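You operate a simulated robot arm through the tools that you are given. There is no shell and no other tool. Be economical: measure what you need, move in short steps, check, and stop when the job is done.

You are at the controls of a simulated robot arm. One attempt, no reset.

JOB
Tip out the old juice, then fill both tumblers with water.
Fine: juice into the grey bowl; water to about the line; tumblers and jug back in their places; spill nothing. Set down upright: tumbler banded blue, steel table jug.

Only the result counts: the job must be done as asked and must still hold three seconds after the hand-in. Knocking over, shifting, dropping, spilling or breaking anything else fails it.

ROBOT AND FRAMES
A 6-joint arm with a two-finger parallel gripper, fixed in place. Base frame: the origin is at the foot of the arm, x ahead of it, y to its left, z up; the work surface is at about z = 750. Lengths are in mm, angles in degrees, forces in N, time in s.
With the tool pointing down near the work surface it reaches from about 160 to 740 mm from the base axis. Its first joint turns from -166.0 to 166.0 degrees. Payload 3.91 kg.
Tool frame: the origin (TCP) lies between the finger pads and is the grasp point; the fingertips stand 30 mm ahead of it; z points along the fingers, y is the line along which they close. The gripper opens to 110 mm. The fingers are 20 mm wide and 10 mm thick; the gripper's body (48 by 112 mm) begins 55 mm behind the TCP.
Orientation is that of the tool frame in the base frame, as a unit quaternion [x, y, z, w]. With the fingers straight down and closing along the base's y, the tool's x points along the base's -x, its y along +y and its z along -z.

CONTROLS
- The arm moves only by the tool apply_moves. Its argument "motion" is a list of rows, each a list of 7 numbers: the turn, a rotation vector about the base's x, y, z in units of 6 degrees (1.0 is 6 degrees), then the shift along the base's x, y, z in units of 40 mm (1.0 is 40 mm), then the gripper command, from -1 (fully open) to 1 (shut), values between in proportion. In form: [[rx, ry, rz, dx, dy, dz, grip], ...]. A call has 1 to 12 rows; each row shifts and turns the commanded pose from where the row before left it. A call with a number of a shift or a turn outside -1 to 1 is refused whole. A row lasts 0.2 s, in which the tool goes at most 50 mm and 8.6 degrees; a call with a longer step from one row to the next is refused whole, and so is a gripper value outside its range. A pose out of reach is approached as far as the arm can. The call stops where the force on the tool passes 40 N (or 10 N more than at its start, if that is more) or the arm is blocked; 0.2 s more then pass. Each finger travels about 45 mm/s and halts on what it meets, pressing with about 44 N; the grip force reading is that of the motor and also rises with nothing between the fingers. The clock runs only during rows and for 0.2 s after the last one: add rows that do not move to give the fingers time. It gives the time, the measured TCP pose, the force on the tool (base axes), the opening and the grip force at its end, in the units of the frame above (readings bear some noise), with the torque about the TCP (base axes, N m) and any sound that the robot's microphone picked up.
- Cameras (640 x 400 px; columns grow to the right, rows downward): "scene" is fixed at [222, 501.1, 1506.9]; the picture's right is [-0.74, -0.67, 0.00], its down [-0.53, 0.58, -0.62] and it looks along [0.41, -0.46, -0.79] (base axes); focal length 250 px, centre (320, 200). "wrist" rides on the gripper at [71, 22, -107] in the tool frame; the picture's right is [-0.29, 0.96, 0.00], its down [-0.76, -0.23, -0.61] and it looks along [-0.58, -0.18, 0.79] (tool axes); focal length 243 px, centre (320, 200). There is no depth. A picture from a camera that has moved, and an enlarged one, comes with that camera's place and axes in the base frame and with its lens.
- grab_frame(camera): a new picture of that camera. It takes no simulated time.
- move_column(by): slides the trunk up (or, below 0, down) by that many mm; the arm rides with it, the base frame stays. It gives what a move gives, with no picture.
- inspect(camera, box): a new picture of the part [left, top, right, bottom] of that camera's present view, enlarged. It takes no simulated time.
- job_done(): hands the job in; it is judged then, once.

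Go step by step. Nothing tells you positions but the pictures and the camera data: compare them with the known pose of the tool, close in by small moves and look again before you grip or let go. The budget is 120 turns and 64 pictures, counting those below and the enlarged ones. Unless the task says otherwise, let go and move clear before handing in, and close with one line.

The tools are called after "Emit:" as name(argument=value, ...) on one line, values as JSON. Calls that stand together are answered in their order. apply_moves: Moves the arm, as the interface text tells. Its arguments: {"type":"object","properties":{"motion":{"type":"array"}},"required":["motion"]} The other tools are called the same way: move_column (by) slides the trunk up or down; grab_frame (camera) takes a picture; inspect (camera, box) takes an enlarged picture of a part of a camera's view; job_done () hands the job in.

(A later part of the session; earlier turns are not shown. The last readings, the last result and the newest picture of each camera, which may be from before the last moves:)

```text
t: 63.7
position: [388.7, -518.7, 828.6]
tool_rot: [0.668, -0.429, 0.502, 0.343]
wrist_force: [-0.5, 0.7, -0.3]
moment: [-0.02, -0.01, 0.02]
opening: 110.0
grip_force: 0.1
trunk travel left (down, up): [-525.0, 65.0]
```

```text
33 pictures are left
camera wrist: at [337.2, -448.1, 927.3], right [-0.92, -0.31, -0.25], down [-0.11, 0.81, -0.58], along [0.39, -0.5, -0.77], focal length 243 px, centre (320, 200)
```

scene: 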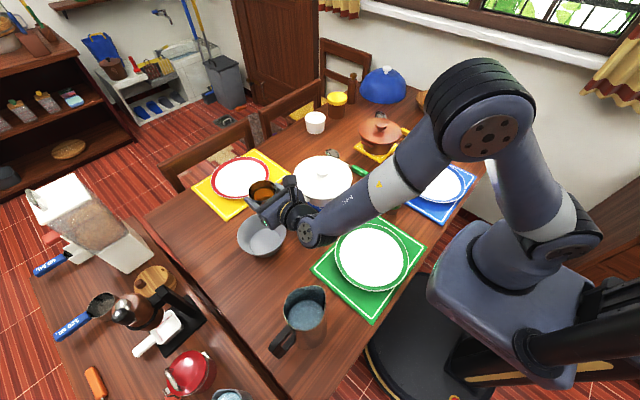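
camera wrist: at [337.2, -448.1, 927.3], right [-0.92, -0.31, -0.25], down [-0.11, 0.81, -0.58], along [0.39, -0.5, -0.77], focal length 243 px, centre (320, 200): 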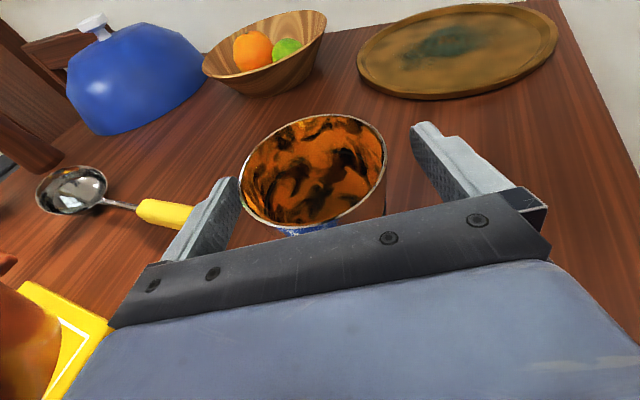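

The tumbler stands upright in its place. I'll back out along the tool and rise, then head to the jug.

Emit:
apply_moves(motion=[[0, 0, 0, -0.18, 0.44, 0.12, -1], [0, 0, 0, -0.37, 0.88, 0.24, -1], [0, 0, 0, -0.37, 0.88, 0.24, -1], [0, 0, 0, -0.37, 0.88, 0.24, -1], [0, 0, 0, 0, 0.2, 0.9, -1], [0, 0, 0, 0.2, 0.3, 0.9, -1], [0, 0, 0, 0.5, 0.5, 0.7, -1], [0, 0, 0, 0.6, 0.6, 0.5, -1]])

Emit:
grab_frame(camera="scene")

```text
t: 65.5
position: [390.4, -330.4, 983.4]
tool_rot: [0.668, -0.429, 0.502, 0.343]
wrist_force: [0.0, -0.2, 0.1]
moment: [0.0, 0.0, 0.01]
opening: 110.2
grip_force: 0.0
trunk travel left (down, up): [-525.0, 65.0]
```

```text
32 pictures are left
```

scene: 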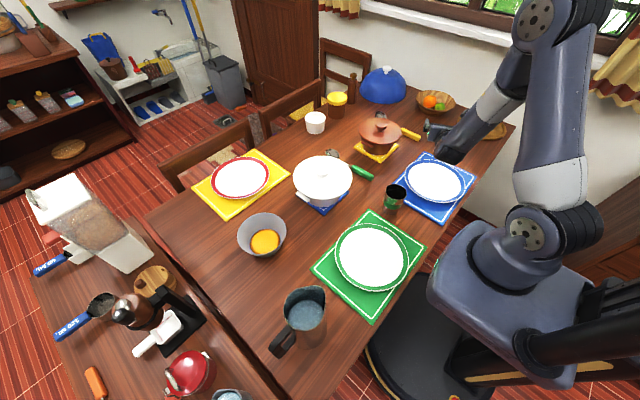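

The juice is in the bowl with no spill visible. I'll return to the jug side.

Emit:
apply_moves(motion=[[0, 0, 0.7, 0.1, 0.88, 0.1, -1], [0, 0, 0.7, 0.1, 0.88, 0.1, -1], [0, 0, 0.7, 0.1, 0.88, 0.1, -1], [0, 0, 0.7, 0.1, 0.88, 0.1, -1], [0, 0, 0.7, 0.1, 0.88, 0, -1], [0, 0, 0.7, 0.1, 0.88, 0, -1], [0, 0, 0.7, 0.1, 0.88, 0, -1], [0, 0, 0.7, 0.1, 0.88, 0, -1], [0, 0, 0.7, 0.1, 0.88, 0, -1], [0, 0, 0.7, 0, 0.88, 0, -1], [0, 0, 0.7, 0, 0.88, 0, -1], [0, 0, 0.7, 0, 0.88, 0, -1]])

```text
t: 68.1
position: [424.9, 90.6, 999.2]
tool_rot: [0.787, -0.103, 0.601, 0.096]
wrist_force: [-0.2, -1.5, 0.5]
moment: [0.02, 0.02, 0.0]
opening: 110.0
grip_force: 0.0
trunk travel left (down, up): [-525.0, 65.0]
```

Emit:
apply_moves(motion=[[0, 0, 0.25, -0.53, 0.71, 0.1, -1], [0, 0, 0.25, -0.53, 0.71, 0.1, -1], [0, 0, 0.25, -0.53, 0.71, 0, -1], [0, 0, 0.25, -0.53, 0.71, 0, -1], [0, 0, 0.25, -0.53, 0.71, 0, -1], [0, 0, 0.25, -0.53, 0.71, 0, -1], [0, -0.4, 0.25, -0.53, 0.71, 0, -1], [0, -0.4, 0.25, -0.53, 0.71, 0, -1], [0, -0.4, 0.25, -0.53, 0.71, 0, -1], [0, -0.6, 0.25, -0.53, 0.71, 0, -1], [0, -0.7, 0.25, -0.53, 0.71, 0, -1]])

Emit:
grab_frame(camera="wrist")

```text
t: 70.5
position: [191.4, 404.6, 1007.2]
tool_rot: [0.708, 0.005, 0.707, 0.004]
wrist_force: [-0.4, -0.3, 0.6]
moment: [0.02, -0.01, 0.0]
opening: 110.1
grip_force: 0.0
trunk travel left (down, up): [-525.0, 65.0]
```

```text
31 pictures are left
camera wrist: at [83.9, 383.3, 1079.7], right [0.0, -0.96, -0.28], down [-0.61, 0.22, -0.76], along [0.79, 0.17, -0.58], focal length 243 px, centre (320, 200)
```

wrist: 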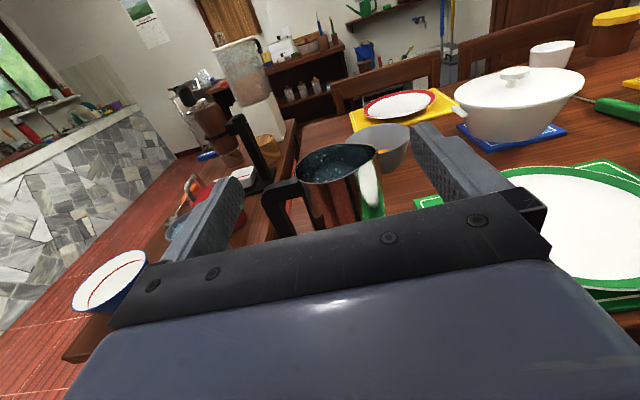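

Level and lined up. I'll lower to grip height in front of the jug, then check again.

Emit:
apply_moves(motion=[[0, 0, 0, 0, 0.1, -0.8, -1], [0, 0, 0, 0, 0, -0.9, -1], [0, 0, 0, 0, 0, -0.9, -1], [0, 0, 0, 0, 0, -0.9, -1], [0, 0, 0, 0, 0, 0, -1]])

Emit:
grab_frame(camera="wrist")

```text
t: 71.7
position: [191.3, 409.0, 866.5]
tool_rot: [0.708, 0.004, 0.706, 0.005]
wrist_force: [0.0, 0.6, -0.7]
moment: [-0.04, 0.0, 0.01]
opening: 110.2
grip_force: 0.1
trunk travel left (down, up): [-525.0, 65.0]
```

```text
30 pictures are left
camera wrist: at [84.0, 387.7, 939.0], right [0.0, -0.96, -0.28], down [-0.61, 0.22, -0.76], along [0.79, 0.17, -0.59], focal length 243 px, centre (320, 200)
```

wrist: 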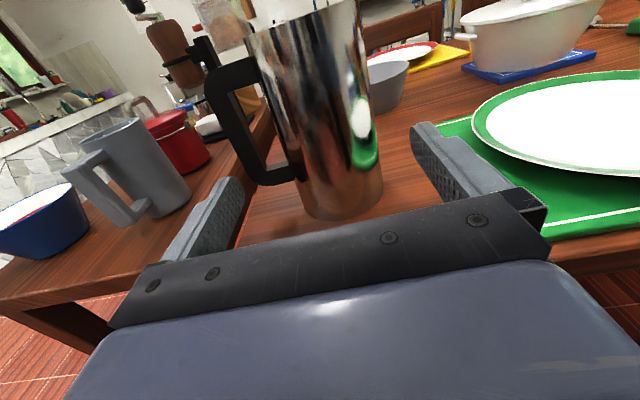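

There is room for the finger between body and handle. Body centre is y≈407, handle inner face ≈484. I'll advance part way and check the clearances.

Emit:
apply_moves(motion=[[0, 0, 0, 0.5, -0.03, 0, -1], [0, 0, 0, 0.5, 0, 0, -1], [0, 0, 0, 0.4, 0, 0, -1], [0, 0, 0, 0.4, 0, 0, -1], [0, 0, 0, 0.2, 0, 0, -1]])

Emit:
grab_frame(camera="wrist")

```text
t: 72.9
position: [271.4, 406.6, 866.8]
tool_rot: [0.708, 0.006, 0.706, 0.005]
wrist_force: [-0.8, 0.6, -1.0]
moment: [0.0, -0.02, 0.02]
opening: 109.9
grip_force: 0.0
trunk travel left (down, up): [-525.0, 65.0]
```

```text
29 pictures are left
camera wrist: at [164.1, 385.5, 939.0], right [0.0, -0.96, -0.28], down [-0.61, 0.22, -0.76], along [0.79, 0.17, -0.59], focal length 243 px, centre (320, 200)
```

wrist: 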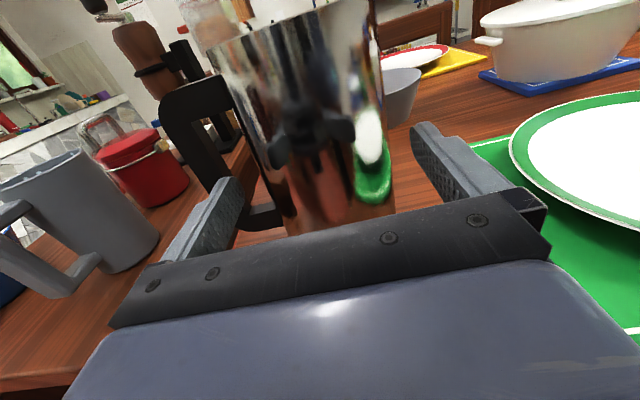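

I'll zoom in on the gap between handle and body.

Emit:
inspect(camera="wrist", box=[150, 60, 310, 250])

```text
2.11 times, centred on (230, 155) of wrist
camera zoom: at [164.1, 385.5, 939.0], right [0.0, -0.96, -0.28], down [-0.61, 0.22, -0.76], along [0.79, 0.17, -0.59], focal length 511 px, centre (510, 295)
```

zoom: 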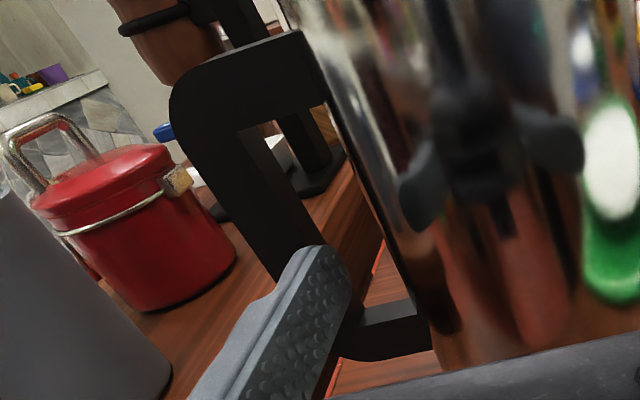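

The gap is about 38 mm, enough for the finger. I'll advance the rest slowly.

Emit:
apply_moves(motion=[[0, 0, 0, 0.3, 0.04, 0, -1], [0, 0, 0, 0.3, 0, 0, -1], [0, 0, 0, 0.3, 0, 0, -1], [0, 0, 0, 0.25, 0, 0, -1]])

Emit:
apply_moves(motion=[[0, 0, 0, 0.2, 0, 0, -1], [0, 0, 0, 0.2, 0, 0, -1], [0, 0, 0, 0.1, 0, 0, -1]])

Emit:
grab_frame(camera="wrist")

Emit:
inspect(camera="scene", box=[240, 260, 400, 370])

```text
t: 73.9
position: [318.4, 407.4, 866.9]
tool_rot: [0.708, 0.005, 0.706, 0.004]
wrist_force: [-0.6, -0.6, -0.3]
moment: [0.0, -0.02, 0.0]
opening: 110.2
grip_force: 0.1
trunk travel left (down, up): [-525.0, 65.0]
```

```text
t: 74.7
position: [338.1, 407.9, 866.7]
tool_rot: [0.708, 0.004, 0.706, 0.004]
wrist_force: [-0.6, 0.3, -0.3]
moment: [-0.02, 0.02, 0.01]
opening: 110.0
grip_force: 0.0
trunk travel left (down, up): [-525.0, 65.0]
```

```text
27 pictures are left
camera wrist: at [230.1, 387.2, 939.6], right [0.0, -0.96, -0.28], down [-0.61, 0.22, -0.76], along [0.79, 0.17, -0.59], focal length 243 px, centre (320, 200)
```

wrist: 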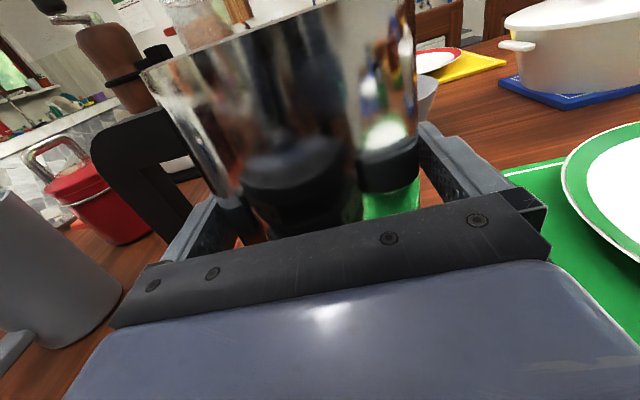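

```text
3.64 times, centred on (320, 315) of scene
camera zoom: at [222.0, 501.1, 1506.9], right [-0.74, -0.67, 0.0], down [-0.53, 0.58, -0.62], along [0.41, -0.46, -0.79], focal length 909 px, centre (320, -218)
```

zoom: 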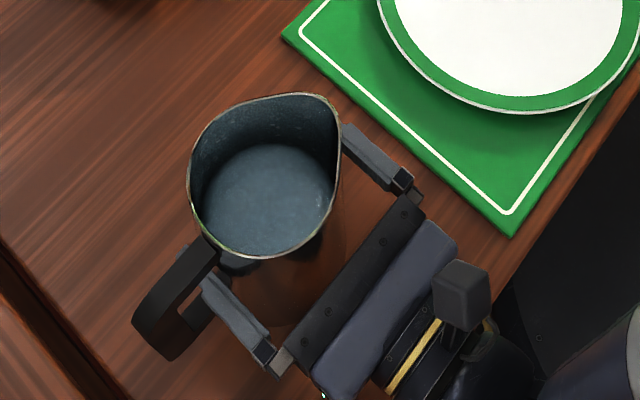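

Both fingers straddle the jug body cleanly. I'll grip and then lift gently.

Emit:
apply_moves(motion=[[0, 0, 0, 0, 0, 0, 1], [0, 0, 0, 0, 0, 0, 1], [0, 0, 0, 0, 0, 0, 1], [0, 0, 0, 0, 0, 0, 1], [0, 0, 0, 0, 0, 0, 1]])

Emit:
apply_moves(motion=[[0, 0, 0, 0, 0, 0.1, 1], [0, 0, 0, 0, 0, 0.15, 1], [0, 0, 0, 0, 0, 0.25, 1], [0, 0, 0, 0, 0, 0.15, 1], [0, 0, 0, 0, 0, 0, 1]])

Emit:
grab_frame(camera="wrist")

```text
t: 75.9
position: [336.9, 407.8, 866.4]
tool_rot: [0.708, 0.004, 0.706, 0.004]
wrist_force: [-0.4, 5.1, 1.2]
moment: [0.31, 0.03, 0.06]
opening: 94.4
grip_force: 44.2
trunk travel left (down, up): [-525.0, 65.0]
```

```text
t: 77.1
position: [337.9, 408.9, 892.5]
tool_rot: [0.708, 0.005, 0.706, 0.005]
wrist_force: [-0.9, 0.2, -11.1]
moment: [-0.21, 0.09, 0.0]
opening: 94.6
grip_force: 44.5
trunk travel left (down, up): [-525.0, 65.0]
```

```text
25 pictures are left
camera wrist: at [230.5, 387.7, 965.2], right [0.0, -0.96, -0.28], down [-0.61, 0.22, -0.76], along [0.79, 0.17, -0.59], focal length 243 px, centre (320, 200)
```

wrist: 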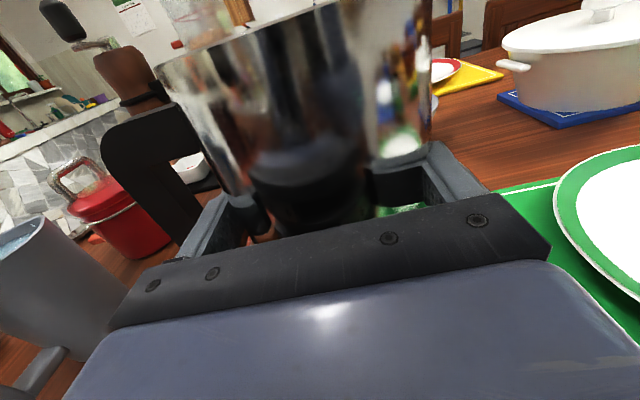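

The jug is lifted securely at about 1.1 kg. I'll raise it and carry it smoothly towards the green tumbler, yawing to −35°.

Emit:
apply_moves(motion=[[0, 0, 0, 0, 0, 0.2, 1], [0, 0, 0, 0, 0, 0.4, 1], [0, 0, 0, 0, 0, 0.6, 1], [0, 0, 0, 0, 0, 0.6, 1], [0, 0, 0, 0, 0, 0.5, 1], [0, 0, 0, 0, 0, 0.3, 1], [0, 0, 0, 0, 0, 0.1, 1]])

Emit:
apply_moves(motion=[[0, 0, -0.1, 0.03, -0.15, 0, 1], [0, 0, -0.25, 0.08, -0.35, 0, 1], [0, 0, -0.4, 0.15, -0.6, 0, 1], [0, 0, -0.5, 0.2, -0.75, 0, 1], [0, 0, -0.5, 0.2, -0.75, 0, 1], [0, 0, -0.5, 0.2, -0.75, 0, 1], [0, 0, -0.5, 0.2, -0.75, 0, 1], [0, 0, -0.5, 0.2, -0.75, 0, 1], [0, 0, -0.5, 0.2, -0.75, 0, 1], [0, 0, -0.5, 0.2, -0.75, 0, 1], [0, 0, -0.5, 0.2, -0.75, 0, 1], [0, 0, -0.5, 0.2, -0.75, 0, 1]])

Emit:
apply_moves(motion=[[0, 0, -0.4, 0.2, -0.75, 0, 1], [0, 0, -0.3, 0.2, -0.7, 0, 1], [0, 0, -0.2, 0.1, -0.5, 0, 1], [0, 0, -0.13, 0.1, -0.25, 0, 1], [0, 0, -0.05, 0, -0.1, 0, 1], [0, 0, 0, 0, 0, 0, 1]])

Emit:
grab_frame(camera="scene")

```text
t: 78.7
position: [336.6, 408.3, 1000.6]
tool_rot: [0.708, 0.006, 0.706, 0.004]
wrist_force: [0.1, 0.2, -11.3]
moment: [-0.2, 0.09, 0.01]
opening: 94.3
grip_force: 44.2
trunk travel left (down, up): [-525.0, 65.0]
```

```text
t: 81.3
position: [422.3, 92.4, 1000.5]
tool_rot: [0.683, -0.187, 0.678, 0.196]
wrist_force: [-0.3, -0.3, -11.6]
moment: [-0.12, 0.16, -0.05]
opening: 94.4
grip_force: 44.0
trunk travel left (down, up): [-525.0, 65.0]
```

```text
t: 82.7
position: [444.6, 1.3, 1001.5]
tool_rot: [0.671, -0.226, 0.666, 0.234]
wrist_force: [-1.1, -0.1, -10.9]
moment: [-0.11, 0.2, 0.0]
opening: 94.3
grip_force: 44.0
trunk travel left (down, up): [-525.0, 65.0]
```

```text
24 pictures are left
```

scene: 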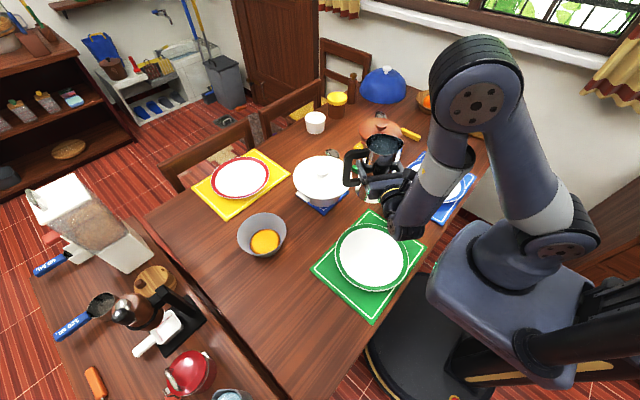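

The jug is above and behind the green tumbler. I'll tilt it part way up here, then lower it over the tumbler.

Emit:
apply_moves(motion=[[0.4, -0.31, 0, 0.1, -0.05, 0, 1], [0.788, -0.616, 0, 0.1, -0.1, 0, 1], [0.788, -0.616, 0, 0, 0, 0, 1], [0.788, -0.616, 0, 0, 0, 0, 1], [0.788, -0.616, 0, 0, 0, 0, 1], [0.788, -0.616, 0, 0, 0, 0, 1], [0.788, -0.616, 0, 0, 0, 0, 1], [0.4, -0.31, 0, 0, 0, 0, 1], [0, 0, 0, 0, 0, 0, 1]])

Emit:
inspect(camera="scene", box=[330, 110, 470, 230])

Emit:
grab_frame(camera="wrist")

```text
t: 84.7
position: [452.4, -4.1, 1000.4]
tool_rot: [0.545, -0.452, 0.706, -0.021]
wrist_force: [0.5, -0.9, -12.2]
moment: [-0.33, 0.34, 0.01]
opening: 94.4
grip_force: 43.5
trunk travel left (down, up): [-525.0, 65.0]
```

```text
3.33 times, centred on (400, 170) of scene
camera zoom: at [222.0, 501.1, 1506.9], right [-0.74, -0.67, 0.0], down [-0.53, 0.58, -0.62], along [0.41, -0.46, -0.79], focal length 833 px, centre (53, 300)
```

zoom: 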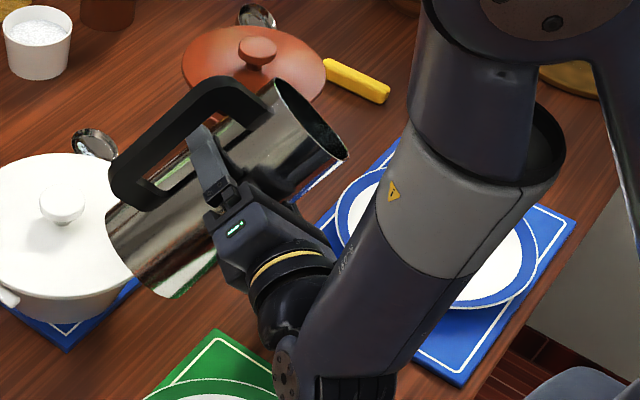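

```text
22 pictures are left
camera wrist: at [328.7, 11.6, 1040.9], right [-0.32, -0.41, -0.85], down [-0.07, 0.91, -0.42], along [0.94, -0.08, -0.32], focal length 243 px, centre (320, 200)
```

wrist: 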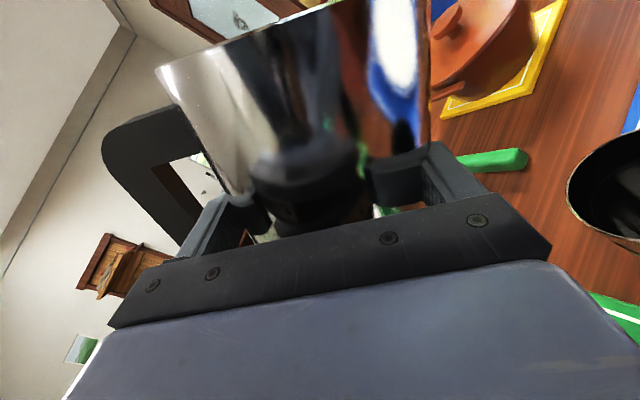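

With this heading the jug's base would come close to the casserole, so I'll yaw to about −20° and then lower over the tumbler.

Emit:
apply_moves(motion=[[0, 0, 0.5, -0.1, 0.05, 0, 1], [0, 0, 0.7, -0.15, 0.08, 0, 1], [0, 0, 0.7, -0.15, 0.08, 0, 1], [0, 0, 0.7, -0.15, 0.08, 0, 1], [0, 0, 0.4, -0.08, 0.04, 0, 1], [0, 0, 0, 0, 0, -0.3, 1], [0, 0, 0, 0, 0, -0.5, 1], [0, 0, 0, 0, 0, -0.5, 1], [0, 0, 0, 0, 0, -0.4, 1], [0, 0, 0, 0, 0, -0.2, 1], [0, 0, 0, 0, 0, 0, 1]])

Emit:
grab_frame(camera="wrist")

Emit:
inspect(camera="scene", box=[310, 130, 450, 250])

```text
t: 87.1
position: [426.7, 9.0, 924.6]
tool_rot: [0.608, -0.362, 0.694, -0.132]
wrist_force: [-0.7, 0.1, -11.1]
moment: [-0.4, 0.24, -0.02]
opening: 94.4
grip_force: 43.9
trunk travel left (down, up): [-525.0, 65.0]
```

```text
21 pictures are left
camera wrist: at [304.4, -14.4, 964.7], right [-0.18, -0.49, -0.85], down [-0.34, 0.84, -0.42], along [0.92, 0.22, -0.32], focal length 243 px, centre (320, 200)
```

wrist: 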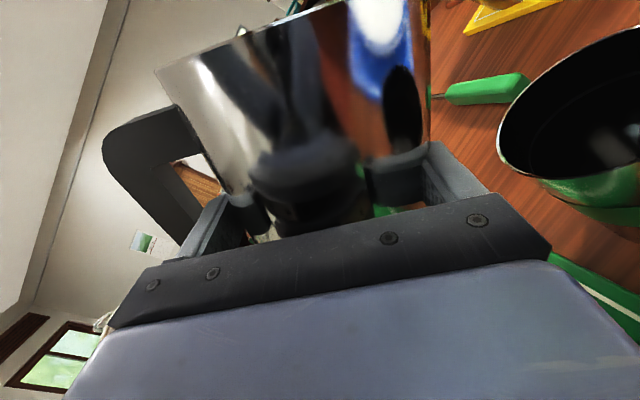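

```text
3.33 times, centred on (380, 190) of scene
camera zoom: at [222.0, 501.1, 1506.9], right [-0.74, -0.67, 0.0], down [-0.53, 0.58, -0.62], along [0.41, -0.46, -0.79], focal length 833 px, centre (120, 233)
```

zoom: 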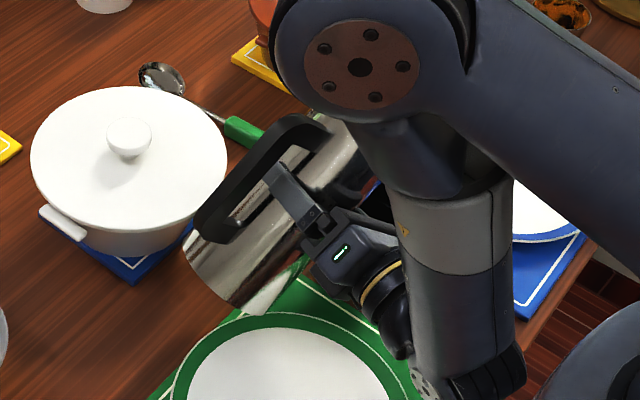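

The wrist camera sees straight into the green tumbler, and it is empty with the ring visible. The spout is right above it, so I'll lower slightly and tilt slowly until it pours.

Emit:
apply_moves(motion=[[0.47, -0.17, 0, 0, 0, -0.2, 1], [0.47, -0.17, 0, 0, 0, -0.2, 1], [0.47, -0.17, 0, 0, 0, -0.1, 1], [0.47, -0.17, 0, 0, 0, 0, 1], [0.47, -0.17, 0, 0, 0, 0, 1], [0.47, -0.17, 0, 0, 0, 0, 1], [0, 0, 0, 0, 0, 0, 1], [0, 0, 0, 0, 0, 0, 1], [0, 0, 0, 0, 0, 0, 1]])

Emit:
grab_frame(camera="wrist")

```text
t: 89.1
position: [427.3, 9.2, 904.8]
tool_rot: [0.546, -0.451, 0.665, -0.237]
wrist_force: [-0.7, -0.7, -10.7]
moment: [-0.4, 0.22, -0.02]
opening: 94.4
grip_force: 44.3
trunk travel left (down, up): [-525.0, 65.0]
```

```text
19 pictures are left
camera wrist: at [301.2, -22.6, 923.4], right [-0.08, -0.22, -0.97], down [-0.31, 0.93, -0.19], along [0.95, 0.29, -0.15], focal length 243 px, centre (320, 200)
```

wrist: 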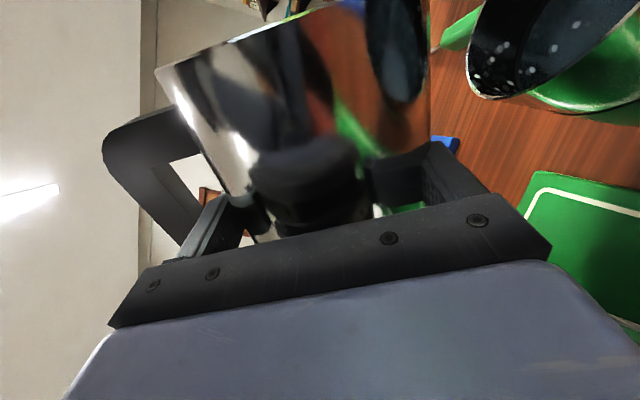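

Bubbles appear in the tumbler, so pouring has begun. I'll zoom in to see the level.

Emit:
inspect(camera="wrist", box=[440, 0, 640, 125])

```text
3.20 times, centred on (540, 62) of wrist
camera zoom: at [301.2, -22.6, 923.4], right [-0.08, -0.22, -0.97], down [-0.31, 0.93, -0.19], along [0.95, 0.29, -0.15], focal length 776 px, centre (-384, 640)
```

zoom: 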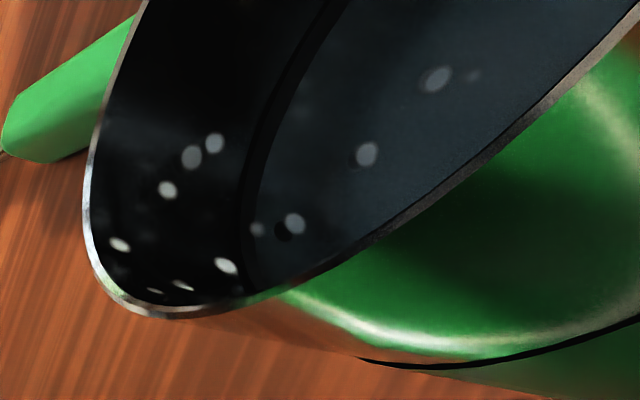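

I'll hold still and take several force readings to judge how much has gone.

Emit:
apply_moves(motion=[[0, 0, 0, 0, 0, 0, 1]])

Emit:
apply_moves(motion=[[0, 0, 0, 0, 0, 0, 1]])

Emit:
apply_moves(motion=[[0, 0, 0, 0, 0, 0, 1]])

Emit:
apply_moves(motion=[[0, 0, 0, 0, 0, 0, 1]])

Emit:
inspect(camera="wrist", box=[440, 0, 640, 125])

```text
t: 89.5
position: [426.9, 10.4, 904.0]
tool_rot: [0.545, -0.451, 0.665, -0.238]
wrist_force: [0.3, 0.7, -10.1]
moment: [-0.41, 0.22, 0.0]
opening: 94.6
grip_force: 43.9
trunk travel left (down, up): [-525.0, 65.0]
```

```text
t: 89.9
position: [427.2, 9.0, 904.1]
tool_rot: [0.546, -0.451, 0.664, -0.238]
wrist_force: [-1.0, 0.1, -10.6]
moment: [-0.39, 0.19, 0.04]
opening: 94.3
grip_force: 43.9
trunk travel left (down, up): [-525.0, 65.0]
```

```text
t: 90.3
position: [427.5, 8.9, 904.7]
tool_rot: [0.545, -0.451, 0.665, -0.238]
wrist_force: [-0.1, 0.5, -10.9]
moment: [-0.37, 0.22, -0.01]
opening: 94.4
grip_force: 44.6
trunk travel left (down, up): [-525.0, 65.0]
```

```text
t: 90.7
position: [426.9, 10.1, 904.6]
tool_rot: [0.546, -0.451, 0.664, -0.239]
wrist_force: [-0.1, -0.7, -9.8]
moment: [-0.35, 0.17, 0.01]
opening: 94.0
grip_force: 43.9
trunk travel left (down, up): [-525.0, 65.0]
```

```text
3.20 times, centred on (540, 62) of wrist
camera zoom: at [301.2, -22.6, 923.4], right [-0.08, -0.22, -0.97], down [-0.31, 0.93, -0.19], along [0.95, 0.29, -0.15], focal length 776 px, centre (-384, 640)
```

zoom: 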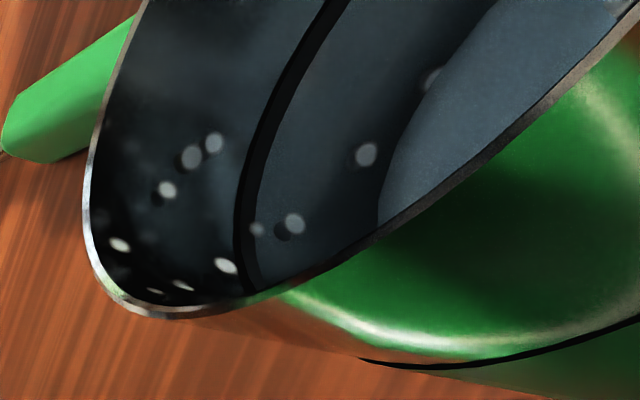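

The water surface is now visible about 20 mm below the ring and rising. I'll keep holding.

Emit:
apply_moves(motion=[[0, 0, 0, 0, 0, 0, 1], [0, 0, 0, 0, 0, 0, 1], [0, 0, 0, 0, 0, 0, 1], [0, 0, 0, 0, 0, 0, 1]])

Emit:
inspect(camera="wrist", box=[440, 0, 640, 125])

```text
t: 91.7
position: [426.9, 8.2, 903.9]
tool_rot: [0.545, -0.452, 0.665, -0.238]
wrist_force: [0.0, 0.9, -9.9]
moment: [-0.35, 0.2, 0.01]
opening: 94.2
grip_force: 44.3
trunk travel left (down, up): [-525.0, 65.0]
```

```text
3.20 times, centred on (540, 62) of wrist
camera zoom: at [301.2, -22.6, 923.4], right [-0.08, -0.22, -0.97], down [-0.31, 0.93, -0.19], along [0.95, 0.29, -0.15], focal length 776 px, centre (-384, 640)
```

zoom: 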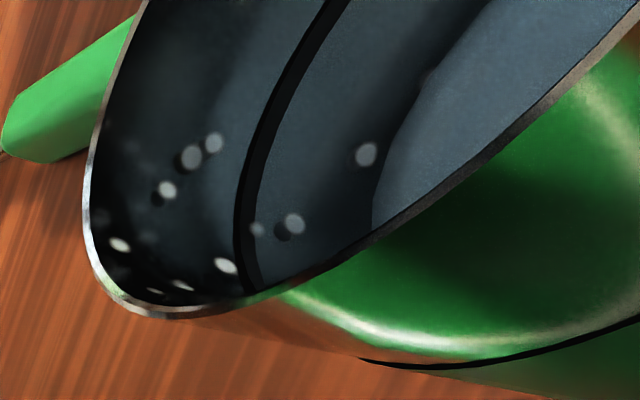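

Flow has nearly stopped. I'll tilt another 2.4° and hold.

Emit:
apply_moves(motion=[[0.188, -0.068, 0, 0, 0, 0, 1], [0.188, -0.068, 0, 0, 0, 0, 1], [0, 0, 0, 0, 0, 0, 1], [0, 0, 0, 0, 0, 0, 1], [0, 0, 0, 0, 0, 0, 1], [0, 0, 0, 0, 0, 0, 1], [0, 0, 0, 0, 0, 0, 1], [0, 0, 0, 0, 0, 0, 1], [0, 0, 0, 0, 0, 0, 1]])

Emit:
inspect(camera="wrist", box=[440, 0, 640, 125])

```text
t: 93.7
position: [426.8, 7.9, 904.5]
tool_rot: [0.536, -0.462, 0.66, -0.252]
wrist_force: [-0.7, -0.3, -8.7]
moment: [-0.31, 0.18, 0.0]
opening: 94.1
grip_force: 44.0
trunk travel left (down, up): [-525.0, 65.0]
```

```text
3.20 times, centred on (540, 62) of wrist
camera zoom: at [301.1, -23.3, 920.3], right [-0.07, -0.18, -0.98], down [-0.31, 0.94, -0.16], along [0.95, 0.29, -0.12], focal length 776 px, centre (-384, 640)
```

zoom: 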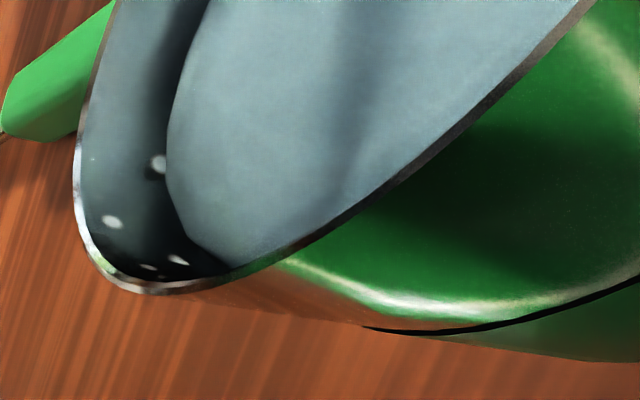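

The level has passed the ring, so I'm tilting back at once.

Emit:
apply_moves(motion=[[-0.94, 0.342, 0, 0, 0, 0, 1], [-0.94, 0.342, 0, 0, 0, 0, 1], [-0.94, 0.342, 0, 0, 0, 0, 1], [0, 0, 0, 0, 0, 0, 1]])

Emit:
inspect(camera="wrist", box=[460, 0, 640, 240])

```text
t: 94.7
position: [427.3, 8.3, 904.0]
tool_rot: [0.602, -0.373, 0.691, -0.146]
wrist_force: [0.5, 0.4, -8.7]
moment: [-0.31, 0.19, -0.02]
opening: 94.4
grip_force: 44.1
trunk travel left (down, up): [-525.0, 65.0]
```

```text
1.67 times, centred on (550, 120) of wrist
camera zoom: at [303.9, -15.7, 942.0], right [-0.17, -0.46, -0.87], down [-0.34, 0.86, -0.39], along [0.93, 0.23, -0.3], focal length 404 px, centre (-63, 333)
```

zoom: 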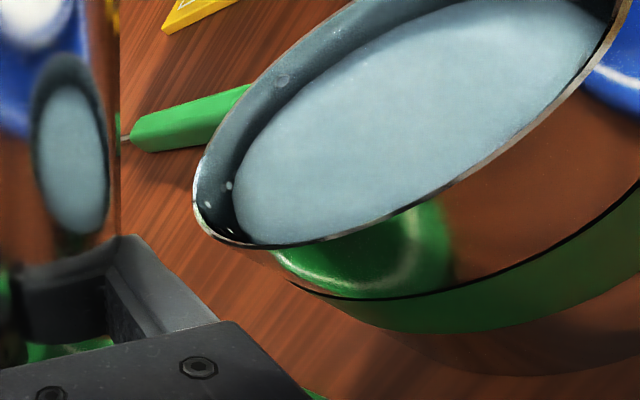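

The green tumbler is about 15 mm over the line; I'll trim it later by pouring the excess back into the jug. First I'll lift, bring the jug upright and carry it to the blue tumbler at heading −90°.

Emit:
apply_moves(motion=[[-0.47, 0.171, 0, 0, 0, 0.2, 1], [-0.94, 0.342, 0, 0, 0, 0.4, 1], [-0.94, 0.342, 0, 0, 0, 0.5, 1], [-0.94, 0.342, 0, 0, 0, 0.5, 1], [-0.94, 0.342, 0, 0, 0, 0.4, 1], [-0.94, 0.342, 0, 0, 0, 0.3, 1], [-0.94, 0.342, 0, 0, 0, 0.2, 1], [-0.6, 0.218, 0, 0, 0, 0, 1], [0, 0, 0, 0, 0, 0, 1]])

Emit:
apply_moves(motion=[[0, 0, -0.2, 0.05, -0.2, 0, 1], [0, 0, -0.4, 0.1, -0.4, 0, 1], [0, 0, -0.6, 0.1, -0.65, 0, 1], [0, 0, -0.78, 0.1, -0.85, 0, 1], [0, 0, -0.78, 0.1, -0.85, 0, 1], [0, 0, -0.78, 0.1, -0.85, 0, 1], [0, 0, -0.78, 0.1, -0.85, 0, 1], [0, 0, -0.78, 0.1, -0.85, 0, 1], [0, 0, -0.78, 0.1, -0.85, 0, 1], [0, 0, -0.78, 0.1, -0.85, 0, 1], [0, 0, -0.78, 0.1, -0.85, 0, 1], [0, 0, -0.78, 0.1, -0.85, 0, 1]])

```text
t: 96.7
position: [428.3, 9.9, 1005.2]
tool_rot: [0.697, -0.128, 0.696, 0.118]
wrist_force: [0.3, 0.0, -8.6]
moment: [-0.12, 0.11, 0.0]
opening: 94.3
grip_force: 43.8
trunk travel left (down, up): [-525.0, 65.0]
```

```text
t: 99.3
position: [475.2, -350.8, 1003.8]
tool_rot: [0.58, -0.407, 0.584, 0.397]
wrist_force: [-0.1, -0.6, -9.1]
moment: [-0.01, 0.17, 0.01]
opening: 94.2
grip_force: 44.0
trunk travel left (down, up): [-525.0, 65.0]
```

Emit:
apply_moves(motion=[[0, 0, -0.7, 0.06, -0.85, 0, 1], [0, 0, -0.7, 0.06, -0.85, 0, 1], [0, 0, -0.7, 0.06, -0.85, 0, 1], [0, 0, -0.6, 0.05, -0.7, 0, 1], [0, 0, -0.5, 0.05, -0.5, 0, 1], [0, 0, -0.25, 0, -0.25, 0, 1], [0, 0, 0, 0, -0.08, 0, 1], [0, 0, 0, 0, 0, 0, 1]])

Emit:
apply_moves(motion=[[0, -0.5, 0, 0, 0, 0, 1], [0, -1, 0, 0, 0, 0, 1], [0, -1, 0, 0, 0, 0, 1], [0, -1, 0, 0, 0, 0, 1], [0, -1, 0, 0, 0, 0, 1], [0, -1, 0, 0, 0, 0, 1], [0, -1, 0, 0, 0, 0, 1], [0, -0.5, 0, 0, 0, 0, 1], [0, 0, 0, 0, 0, 0, 1]])

Emit:
grab_frame(camera="wrist")

```text
t: 101.1
position: [484.2, -510.2, 1004.4]
tool_rot: [-0.497, 0.505, -0.503, -0.495]
wrist_force: [-0.5, -0.7, -9.1]
moment: [0.06, 0.16, -0.02]
opening: 94.4
grip_force: 43.8
trunk travel left (down, up): [-525.0, 65.0]
```

```text
t: 103.1
position: [485.8, -510.2, 1004.1]
tool_rot: [-0.284, 0.648, -0.648, -0.281]
wrist_force: [-0.8, -0.1, -8.5]
moment: [0.06, 0.36, 0.0]
opening: 94.4
grip_force: 43.9
trunk travel left (down, up): [-525.0, 65.0]
```

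```text
13 pictures are left
camera wrist: at [419.4, -403.6, 1042.6], right [-0.5, 0.0, -0.86], down [0.69, 0.61, -0.4], along [0.53, -0.79, -0.31], focal length 243 px, centre (320, 200)
```

wrist: 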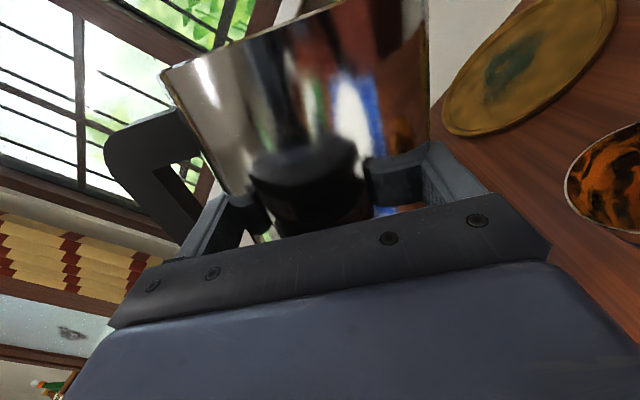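

The blue tumbler is aligned. I'll lower and tilt to just past the pouring threshold, then hold.

Emit:
apply_moves(motion=[[0, 0, 0, 0, -0.1, -0.5, 1], [0, 0, 0, 0, 0, -0.7, 1], [0, 0, 0, 0, 0, -0.7, 1], [0, 0, 0, 0, 0, -0.5, 1], [0, -0.5, 0, 0, 0, -0.1, 1], [0, -0.5, 0, 0, 0, 0, 1], [0, -0.5, 0, 0, 0, 0, 1], [0, -0.5, 0, 0, 0, 0, 1], [0, -0.5, 0, 0, 0, 0, 1], [0, -0.5, 0, 0, 0, 0, 1], [0, -0.3, 0, 0, 0, 0, 1]])

Emit:
apply_moves(motion=[[0, -0.2, 0, 0, 0, 0, 1], [0, 0, 0, 0, 0, 0, 1], [0, 0, 0, 0, 0, 0, 1], [0, 0, 0, 0, 0, 0, 1], [0, 0, 0, 0, 0, 0, 1], [0, 0, 0, 0, 0, 0, 1], [0, 0, 0, 0, 0, 0, 1]])

Emit:
grab_frame(camera="wrist")

```text
t: 105.5
position: [485.4, -514.7, 904.6]
tool_rot: [-0.167, 0.688, -0.687, -0.165]
wrist_force: [-1.0, 0.4, -8.6]
moment: [0.07, 0.35, -0.03]
opening: 94.3
grip_force: 43.5
trunk travel left (down, up): [-525.0, 65.0]
```

```text
t: 107.1
position: [485.3, -514.1, 904.4]
tool_rot: [-0.161, 0.69, -0.688, -0.159]
wrist_force: [0.3, -0.2, -8.4]
moment: [0.04, 0.36, 0.01]
opening: 94.0
grip_force: 44.2
trunk travel left (down, up): [-525.0, 65.0]
```

```text
12 pictures are left
camera wrist: at [410.2, -407.7, 917.3], right [-0.16, 0.0, -0.99], down [0.78, 0.61, -0.13], along [0.6, -0.79, -0.1], focal length 243 px, centre (320, 200)
```

wrist: 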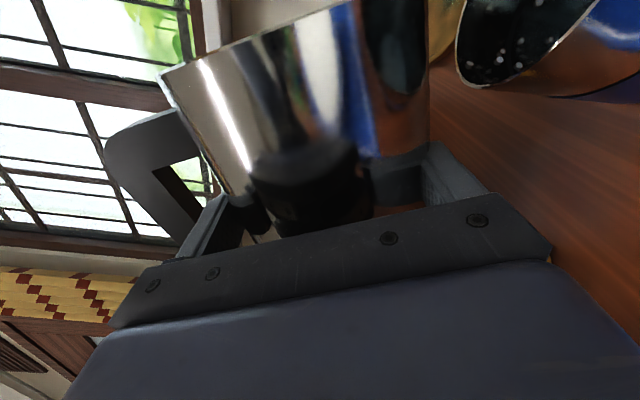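

Droplets have begun, so I'm at the threshold. I'll tilt one more degree and watch the force reading.

Emit:
apply_moves(motion=[[0, -0.17, 0, 0, 0, 0, 1], [0, 0, 0, 0, 0, 0, 1], [0, 0, 0, 0, 0, 0, 1], [0, 0, 0, 0, 0, 0, 1], [0, 0, 0, 0, 0, 0, 1]])

Emit:
apply_moves(motion=[[0, 0, 0, 0, 0, 0, 1], [0, 0, 0, 0, 0, 0, 1]])

Emit:
apply_moves(motion=[[0, 0, 0, 0, 0, 0, 1]])

Emit:
apply_moves(motion=[[0, 0, 0, 0, 0, 0, 1]])

Emit:
inspect(camera="wrist", box=[440, 0, 640, 125])

```text
t: 108.3
position: [484.4, -514.2, 904.7]
tool_rot: [-0.155, 0.69, -0.69, -0.153]
wrist_force: [-1.0, 0.1, -8.1]
moment: [0.04, 0.31, 0.0]
opening: 94.1
grip_force: 44.0
trunk travel left (down, up): [-525.0, 65.0]
```

```text
t: 108.9
position: [484.0, -515.1, 904.7]
tool_rot: [-0.154, 0.691, -0.69, -0.152]
wrist_force: [-0.8, -0.3, -7.6]
moment: [0.07, 0.35, 0.01]
opening: 94.2
grip_force: 44.0
trunk travel left (down, up): [-525.0, 65.0]
```

```text
t: 109.3
position: [484.8, -514.3, 904.0]
tool_rot: [-0.155, 0.69, -0.69, -0.154]
wrist_force: [0.6, 0.1, -7.4]
moment: [0.06, 0.34, 0.02]
opening: 94.4
grip_force: 43.8
trunk travel left (down, up): [-525.0, 65.0]
```

```text
t: 109.7
position: [484.0, -514.5, 904.6]
tool_rot: [-0.155, 0.69, -0.69, -0.152]
wrist_force: [0.2, 0.7, -9.1]
moment: [0.05, 0.33, 0.01]
opening: 93.8
grip_force: 44.0
trunk travel left (down, up): [-525.0, 65.0]
```

```text
3.20 times, centred on (540, 62) of wrist
camera zoom: at [409.9, -407.7, 916.1], right [-0.14, 0.0, -0.99], down [0.78, 0.61, -0.11], along [0.6, -0.79, -0.09], focal length 776 px, centre (-384, 640)
```

zoom: 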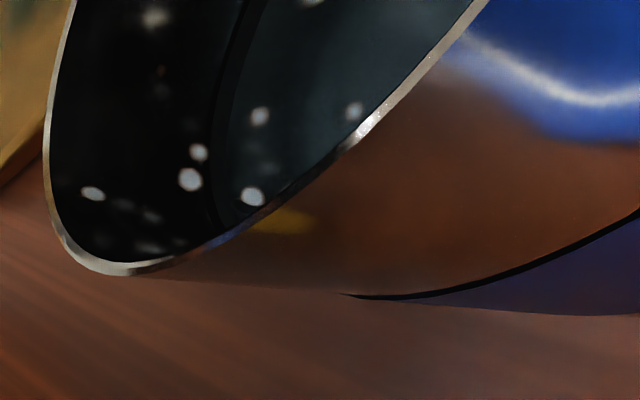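

The level is still low. I'll add another 1.5° and hold.

Emit:
apply_moves(motion=[[0, -0.25, 0, 0, 0, 0, 1], [0, 0, 0, 0, 0, 0, 1], [0, 0, 0, 0, 0, 0, 1], [0, 0, 0, 0, 0, 0, 1], [0, 0, 0, 0, 0, 0, 1], [0, 0, 0, 0, 0, 0, 1], [0, 0, 0, 0, 0, 0, 1], [0, 0, 0, 0, 0, 0, 1]])

Emit:
apply_moves(motion=[[0, 0, 0, 0, 0, 0, 1]])

Emit:
inspect(camera="wrist", box=[440, 0, 640, 125])

```text
t: 111.5
position: [485.6, -514.8, 905.1]
tool_rot: [-0.145, 0.693, -0.692, -0.143]
wrist_force: [-0.8, 0.8, -7.8]
moment: [0.1, 0.32, -0.02]
opening: 94.0
grip_force: 44.0
trunk travel left (down, up): [-525.0, 65.0]
```

```text
t: 111.9
position: [484.7, -515.4, 904.3]
tool_rot: [-0.145, 0.692, -0.692, -0.144]
wrist_force: [-0.9, -0.4, -7.3]
moment: [0.08, 0.33, 0.03]
opening: 94.4
grip_force: 43.6
trunk travel left (down, up): [-525.0, 65.0]
```

```text
3.20 times, centred on (540, 62) of wrist
camera zoom: at [409.7, -407.7, 914.2], right [-0.12, 0.0, -0.99], down [0.79, 0.61, -0.09], along [0.61, -0.79, -0.07], focal length 776 px, centre (-384, 640)
```

zoom: 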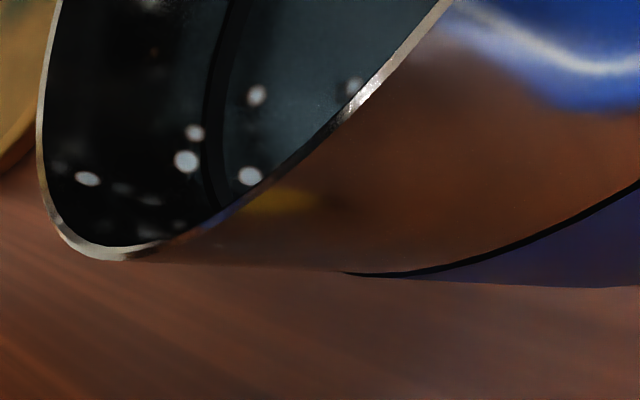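

Emit:
apply_moves(motion=[[0, -0.17, 0, 0, 0, 0, 1], [0, 0, 0, 0, 0, 0, 1], [0, 0, 0, 0, 0, 0, 1], [0, 0, 0, 0, 0, 0, 1], [0, 0, 0, 0, 0, 0, 1], [0, 0, 0, 0, 0, 0, 1]])

Emit:
apply_moves(motion=[[0, 0, 0, 0, 0, 0, 1]])

Emit:
apply_moves(motion=[[0, 0, 0, 0, 0, 0, 1]])

Emit:
inspect(camera="wrist", box=[440, 0, 640, 125])

```text
t: 113.3
position: [486.4, -512.8, 904.6]
tool_rot: [-0.139, 0.694, -0.693, -0.138]
wrist_force: [0.9, -0.5, -8.5]
moment: [0.01, 0.3, -0.01]
opening: 94.3
grip_force: 43.8
trunk travel left (down, up): [-525.0, 65.0]
```

```text
t: 113.7
position: [483.5, -514.8, 904.1]
tool_rot: [0.139, -0.693, 0.694, 0.138]
wrist_force: [-0.4, 0.1, -7.1]
moment: [0.07, 0.34, 0.0]
opening: 94.3
grip_force: 43.4
trunk travel left (down, up): [-525.0, 65.0]
```

```text
t: 114.1
position: [483.4, -515.2, 904.6]
tool_rot: [-0.14, 0.694, -0.693, -0.138]
wrist_force: [-0.1, 0.3, -8.1]
moment: [0.04, 0.3, 0.0]
opening: 94.1
grip_force: 44.3
trunk travel left (down, up): [-525.0, 65.0]
```

```text
3.20 times, centred on (540, 62) of wrist
camera zoom: at [409.6, -407.5, 913.0], right [-0.1, 0.0, -0.99], down [0.79, 0.61, -0.08], along [0.61, -0.79, -0.06], focal length 776 px, centre (-384, 640)
```

zoom: 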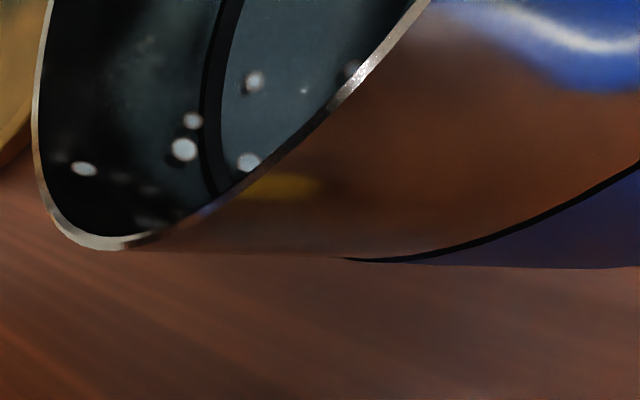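

Emit:
apply_moves(motion=[[0, -0.17, 0, 0, 0, 0, 1], [0, 0, 0, 0, 0, 0, 1], [0, 0, 0, 0, 0, 0, 1], [0, 0, 0, 0, 0, 0, 1], [0, 0, 0, 0, 0, 0, 1], [0, 0, 0, 0, 0, 0, 1], [0, 0, 0, 0, 0, 0, 1], [0, 0, 0, 0, 0, 0, 1], [0, 0, 0, 0, 0, 0, 1]])

Emit:
apply_moves(motion=[[0, 0, 0, 0, 0, 0, 1]])

Emit:
apply_moves(motion=[[0, 0, 0, 0, 0, 0, 1]])

Emit:
inspect(camera="wrist", box=[440, 0, 640, 125])

```text
t: 116.1
position: [484.6, -515.1, 904.0]
tool_rot: [-0.134, 0.695, -0.694, -0.131]
wrist_force: [-0.4, 0.9, -7.0]
moment: [0.03, 0.35, -0.02]
opening: 94.1
grip_force: 44.2
trunk travel left (down, up): [-525.0, 65.0]
```

```text
t: 116.5
position: [485.1, -514.9, 905.2]
tool_rot: [-0.133, 0.695, -0.694, -0.131]
wrist_force: [0.2, -0.2, -7.9]
moment: [0.07, 0.33, 0.0]
opening: 94.4
grip_force: 44.2
trunk travel left (down, up): [-525.0, 65.0]
```

```text
t: 116.9
position: [484.6, -514.1, 904.5]
tool_rot: [-0.134, 0.695, -0.694, -0.132]
wrist_force: [-0.4, -0.3, -7.6]
moment: [0.04, 0.33, 0.0]
opening: 94.2
grip_force: 44.5
trunk travel left (down, up): [-525.0, 65.0]
```

```text
3.20 times, centred on (540, 62) of wrist
camera zoom: at [409.6, -407.4, 911.6], right [-0.08, 0.0, -1.0], down [0.79, 0.61, -0.06], along [0.61, -0.79, -0.05], focal length 776 px, centre (-384, 640)
```

zoom: 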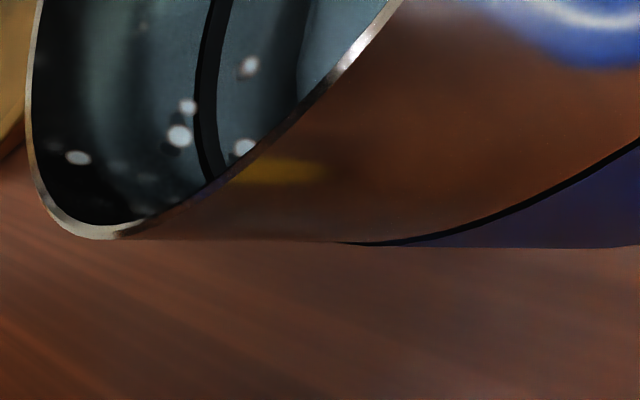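

The surface is now about 14 mm below the ring. One more step of about 1.2° should bring it to the line.

Emit:
apply_moves(motion=[[0, -0.2, 0, 0, 0, 0, 1], [0, 0, 0, 0, 0, 0, 1], [0, 0, 0, 0, 0, 0, 1], [0, 0, 0, 0, 0, 0, 1], [0, 0, 0, 0, 0, 0, 1], [0, 0, 0, 0, 0, 0, 1], [0, 0, 0, 0, 0, 0, 1], [0, 0, 0, 0, 0, 0, 1]])

Emit:
inspect(camera="wrist", box=[440, 0, 640, 125])

```text
t: 118.7
position: [485.2, -514.3, 903.5]
tool_rot: [-0.126, 0.697, -0.695, -0.125]
wrist_force: [-0.7, 0.0, -6.6]
moment: [0.03, 0.29, 0.02]
opening: 94.2
grip_force: 43.9
trunk travel left (down, up): [-525.0, 65.0]
```

```text
3.20 times, centred on (540, 62) of wrist
camera zoom: at [409.4, -407.3, 909.9], right [-0.06, 0.0, -1.0], down [0.79, 0.61, -0.05], along [0.61, -0.79, -0.04], focal length 776 px, centre (-384, 640)
```

zoom: 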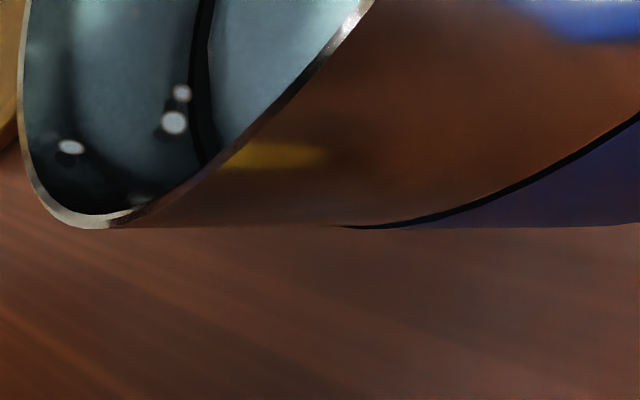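

The water has reached the ring. I'll stop by tilting back, then lift and bring the jug upright.

Emit:
apply_moves(motion=[[0, 1, 0, 0, 0, 0, 1], [0, 1, 0, 0, 0, 0, 1], [0, 1, 0, 0, 0, 0, 1], [0, 1, 0, 0, 0, 0.2, 1], [0, 1, 0, 0, 0, 0.4, 1], [0, 1, 0, 0, 0, 0.5, 1], [0, 1, 0, 0, 0, 0.5, 1], [0, 1, 0, 0, 0, 0.5, 1], [0, 1, 0, 0, 0, 0.3, 1], [0, 1, 0, 0, 0, 0.1, 1], [0, 1, 0, 0, 0, 0, 1], [0, 0.58, 0, 0, 0, 0, 1]])

```text
t: 121.3
position: [484.1, -515.2, 1004.1]
tool_rot: [-0.5, 0.501, -0.5, -0.499]
wrist_force: [-0.2, 0.6, -7.0]
moment: [0.06, 0.11, 0.0]
opening: 94.3
grip_force: 43.7
trunk travel left (down, up): [-525.0, 65.0]
```

Upright and level. I'll carry the jug back towards its place.

Emit:
apply_moves(motion=[[0, 0, 0.2, -0.08, 0.3, 0, 1], [0, 0, 0.4, -0.08, 0.6, 0, 1], [0, 0, 0.65, -0.08, 0.87, 0, 1], [0, 0, 0.65, -0.08, 0.87, 0, 1], [0, 0, 0.65, -0.08, 0.87, 0, 1], [0, 0, 0.65, -0.08, 0.87, 0, 1], [0, 0, 0.65, -0.08, 0.87, 0, 1], [0, 0, 0.65, -0.08, 0.87, 0, 1], [0, 0, 0.65, -0.08, 0.87, 0, 1], [0, 0, 0.65, -0.08, 0.87, 0, 1], [0, 0, 0.65, -0.08, 0.87, 0, 1], [0, 0, 0.65, -0.08, 0.87, 0, 1]])

Emit:
apply_moves(motion=[[0, 0, 0.6, 0, 0.87, 0, 1], [0, 0, 0.6, 0, 0.87, 0, 1], [0, 0, 0.6, 0, 0.87, 0, 1], [0, 0, 0.6, -0.23, 0.87, 0, 1], [0, 0, 0.6, -0.23, 0.87, 0, 1], [0, 0, 0.6, -0.23, 0.87, 0, 1], [0, 0, 0.6, -0.23, 0.87, 0, 1], [0, 0, 0.6, -0.23, 0.87, 0, 1], [0, 0, 0.6, -0.23, 0.87, 0, 1], [0, 0, 0.6, -0.23, 0.87, 0, 1], [0, 0, 0.6, -0.23, 0.87, 0, 1], [0, 0, 0.6, -0.23, 0.87, 0, 1]])

Emit:
apply_moves(motion=[[0, 0, 0.3, -0.2, 0.75, 0, 1], [0, 0, 0.2, -0.15, 0.6, 0, 1], [0, 0, 0.1, -0.1, 0.4, 0, 1], [0, 0, 0, -0.05, 0.25, 0, 1], [0, 0, 0, 0, 0.1, 0, 1], [0, 0, 0, 0, 0, 0, 1]])

```text
t: 123.9
position: [446.7, -130.2, 1004.7]
tool_rot: [0.648, -0.286, 0.647, 0.282]
wrist_force: [-0.3, -0.4, -7.7]
moment: [-0.05, 0.13, 0.0]
opening: 94.2
grip_force: 44.0
trunk travel left (down, up): [-525.0, 65.0]
```

```text
t: 126.5
position: [363.3, 287.9, 1003.8]
tool_rot: [0.708, -0.027, 0.705, 0.024]
wrist_force: [0.2, -0.2, -7.0]
moment: [-0.13, 0.07, 0.03]
opening: 94.2
grip_force: 44.0
trunk travel left (down, up): [-525.0, 65.0]
```

```text
t: 127.9
position: [344.1, 372.2, 1005.8]
tool_rot: [0.707, -0.005, 0.707, 0.004]
wrist_force: [0.1, -0.5, -7.3]
moment: [-0.11, 0.05, 0.02]
opening: 94.3
grip_force: 44.0
trunk travel left (down, up): [-525.0, 65.0]
```

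Emit:
apply_moves(motion=[[0, 0, 0.06, -0.08, 0.3, 0, 1], [0, 0, 0.06, -0.08, 0.4, 0, 1], [0, 0, 0, 0, 0.2, 0, 1], [0, 0, 0, 0, 0, -0.4, 1], [0, 0, 0, 0, 0, -0.7, 1], [0, 0, 0, 0, 0, -0.7, 1], [0, 0, 0, 0, 0, -0.6, 1], [0, 0, 0, 0, 0, -0.4, 1], [0, 0, 0, 0, 0, -0.3, 1], [0, 0, 0, 0, 0, -0.1, 1], [0, 0, 0, 0, 0, 0, 1]])

```text
t: 130.3
position: [336.6, 407.5, 876.0]
tool_rot: [0.708, 0.0, 0.706, -0.002]
wrist_force: [-1.2, 0.2, -7.0]
moment: [-0.13, 0.09, -0.01]
opening: 94.2
grip_force: 44.0
trunk travel left (down, up): [-525.0, 65.0]
```

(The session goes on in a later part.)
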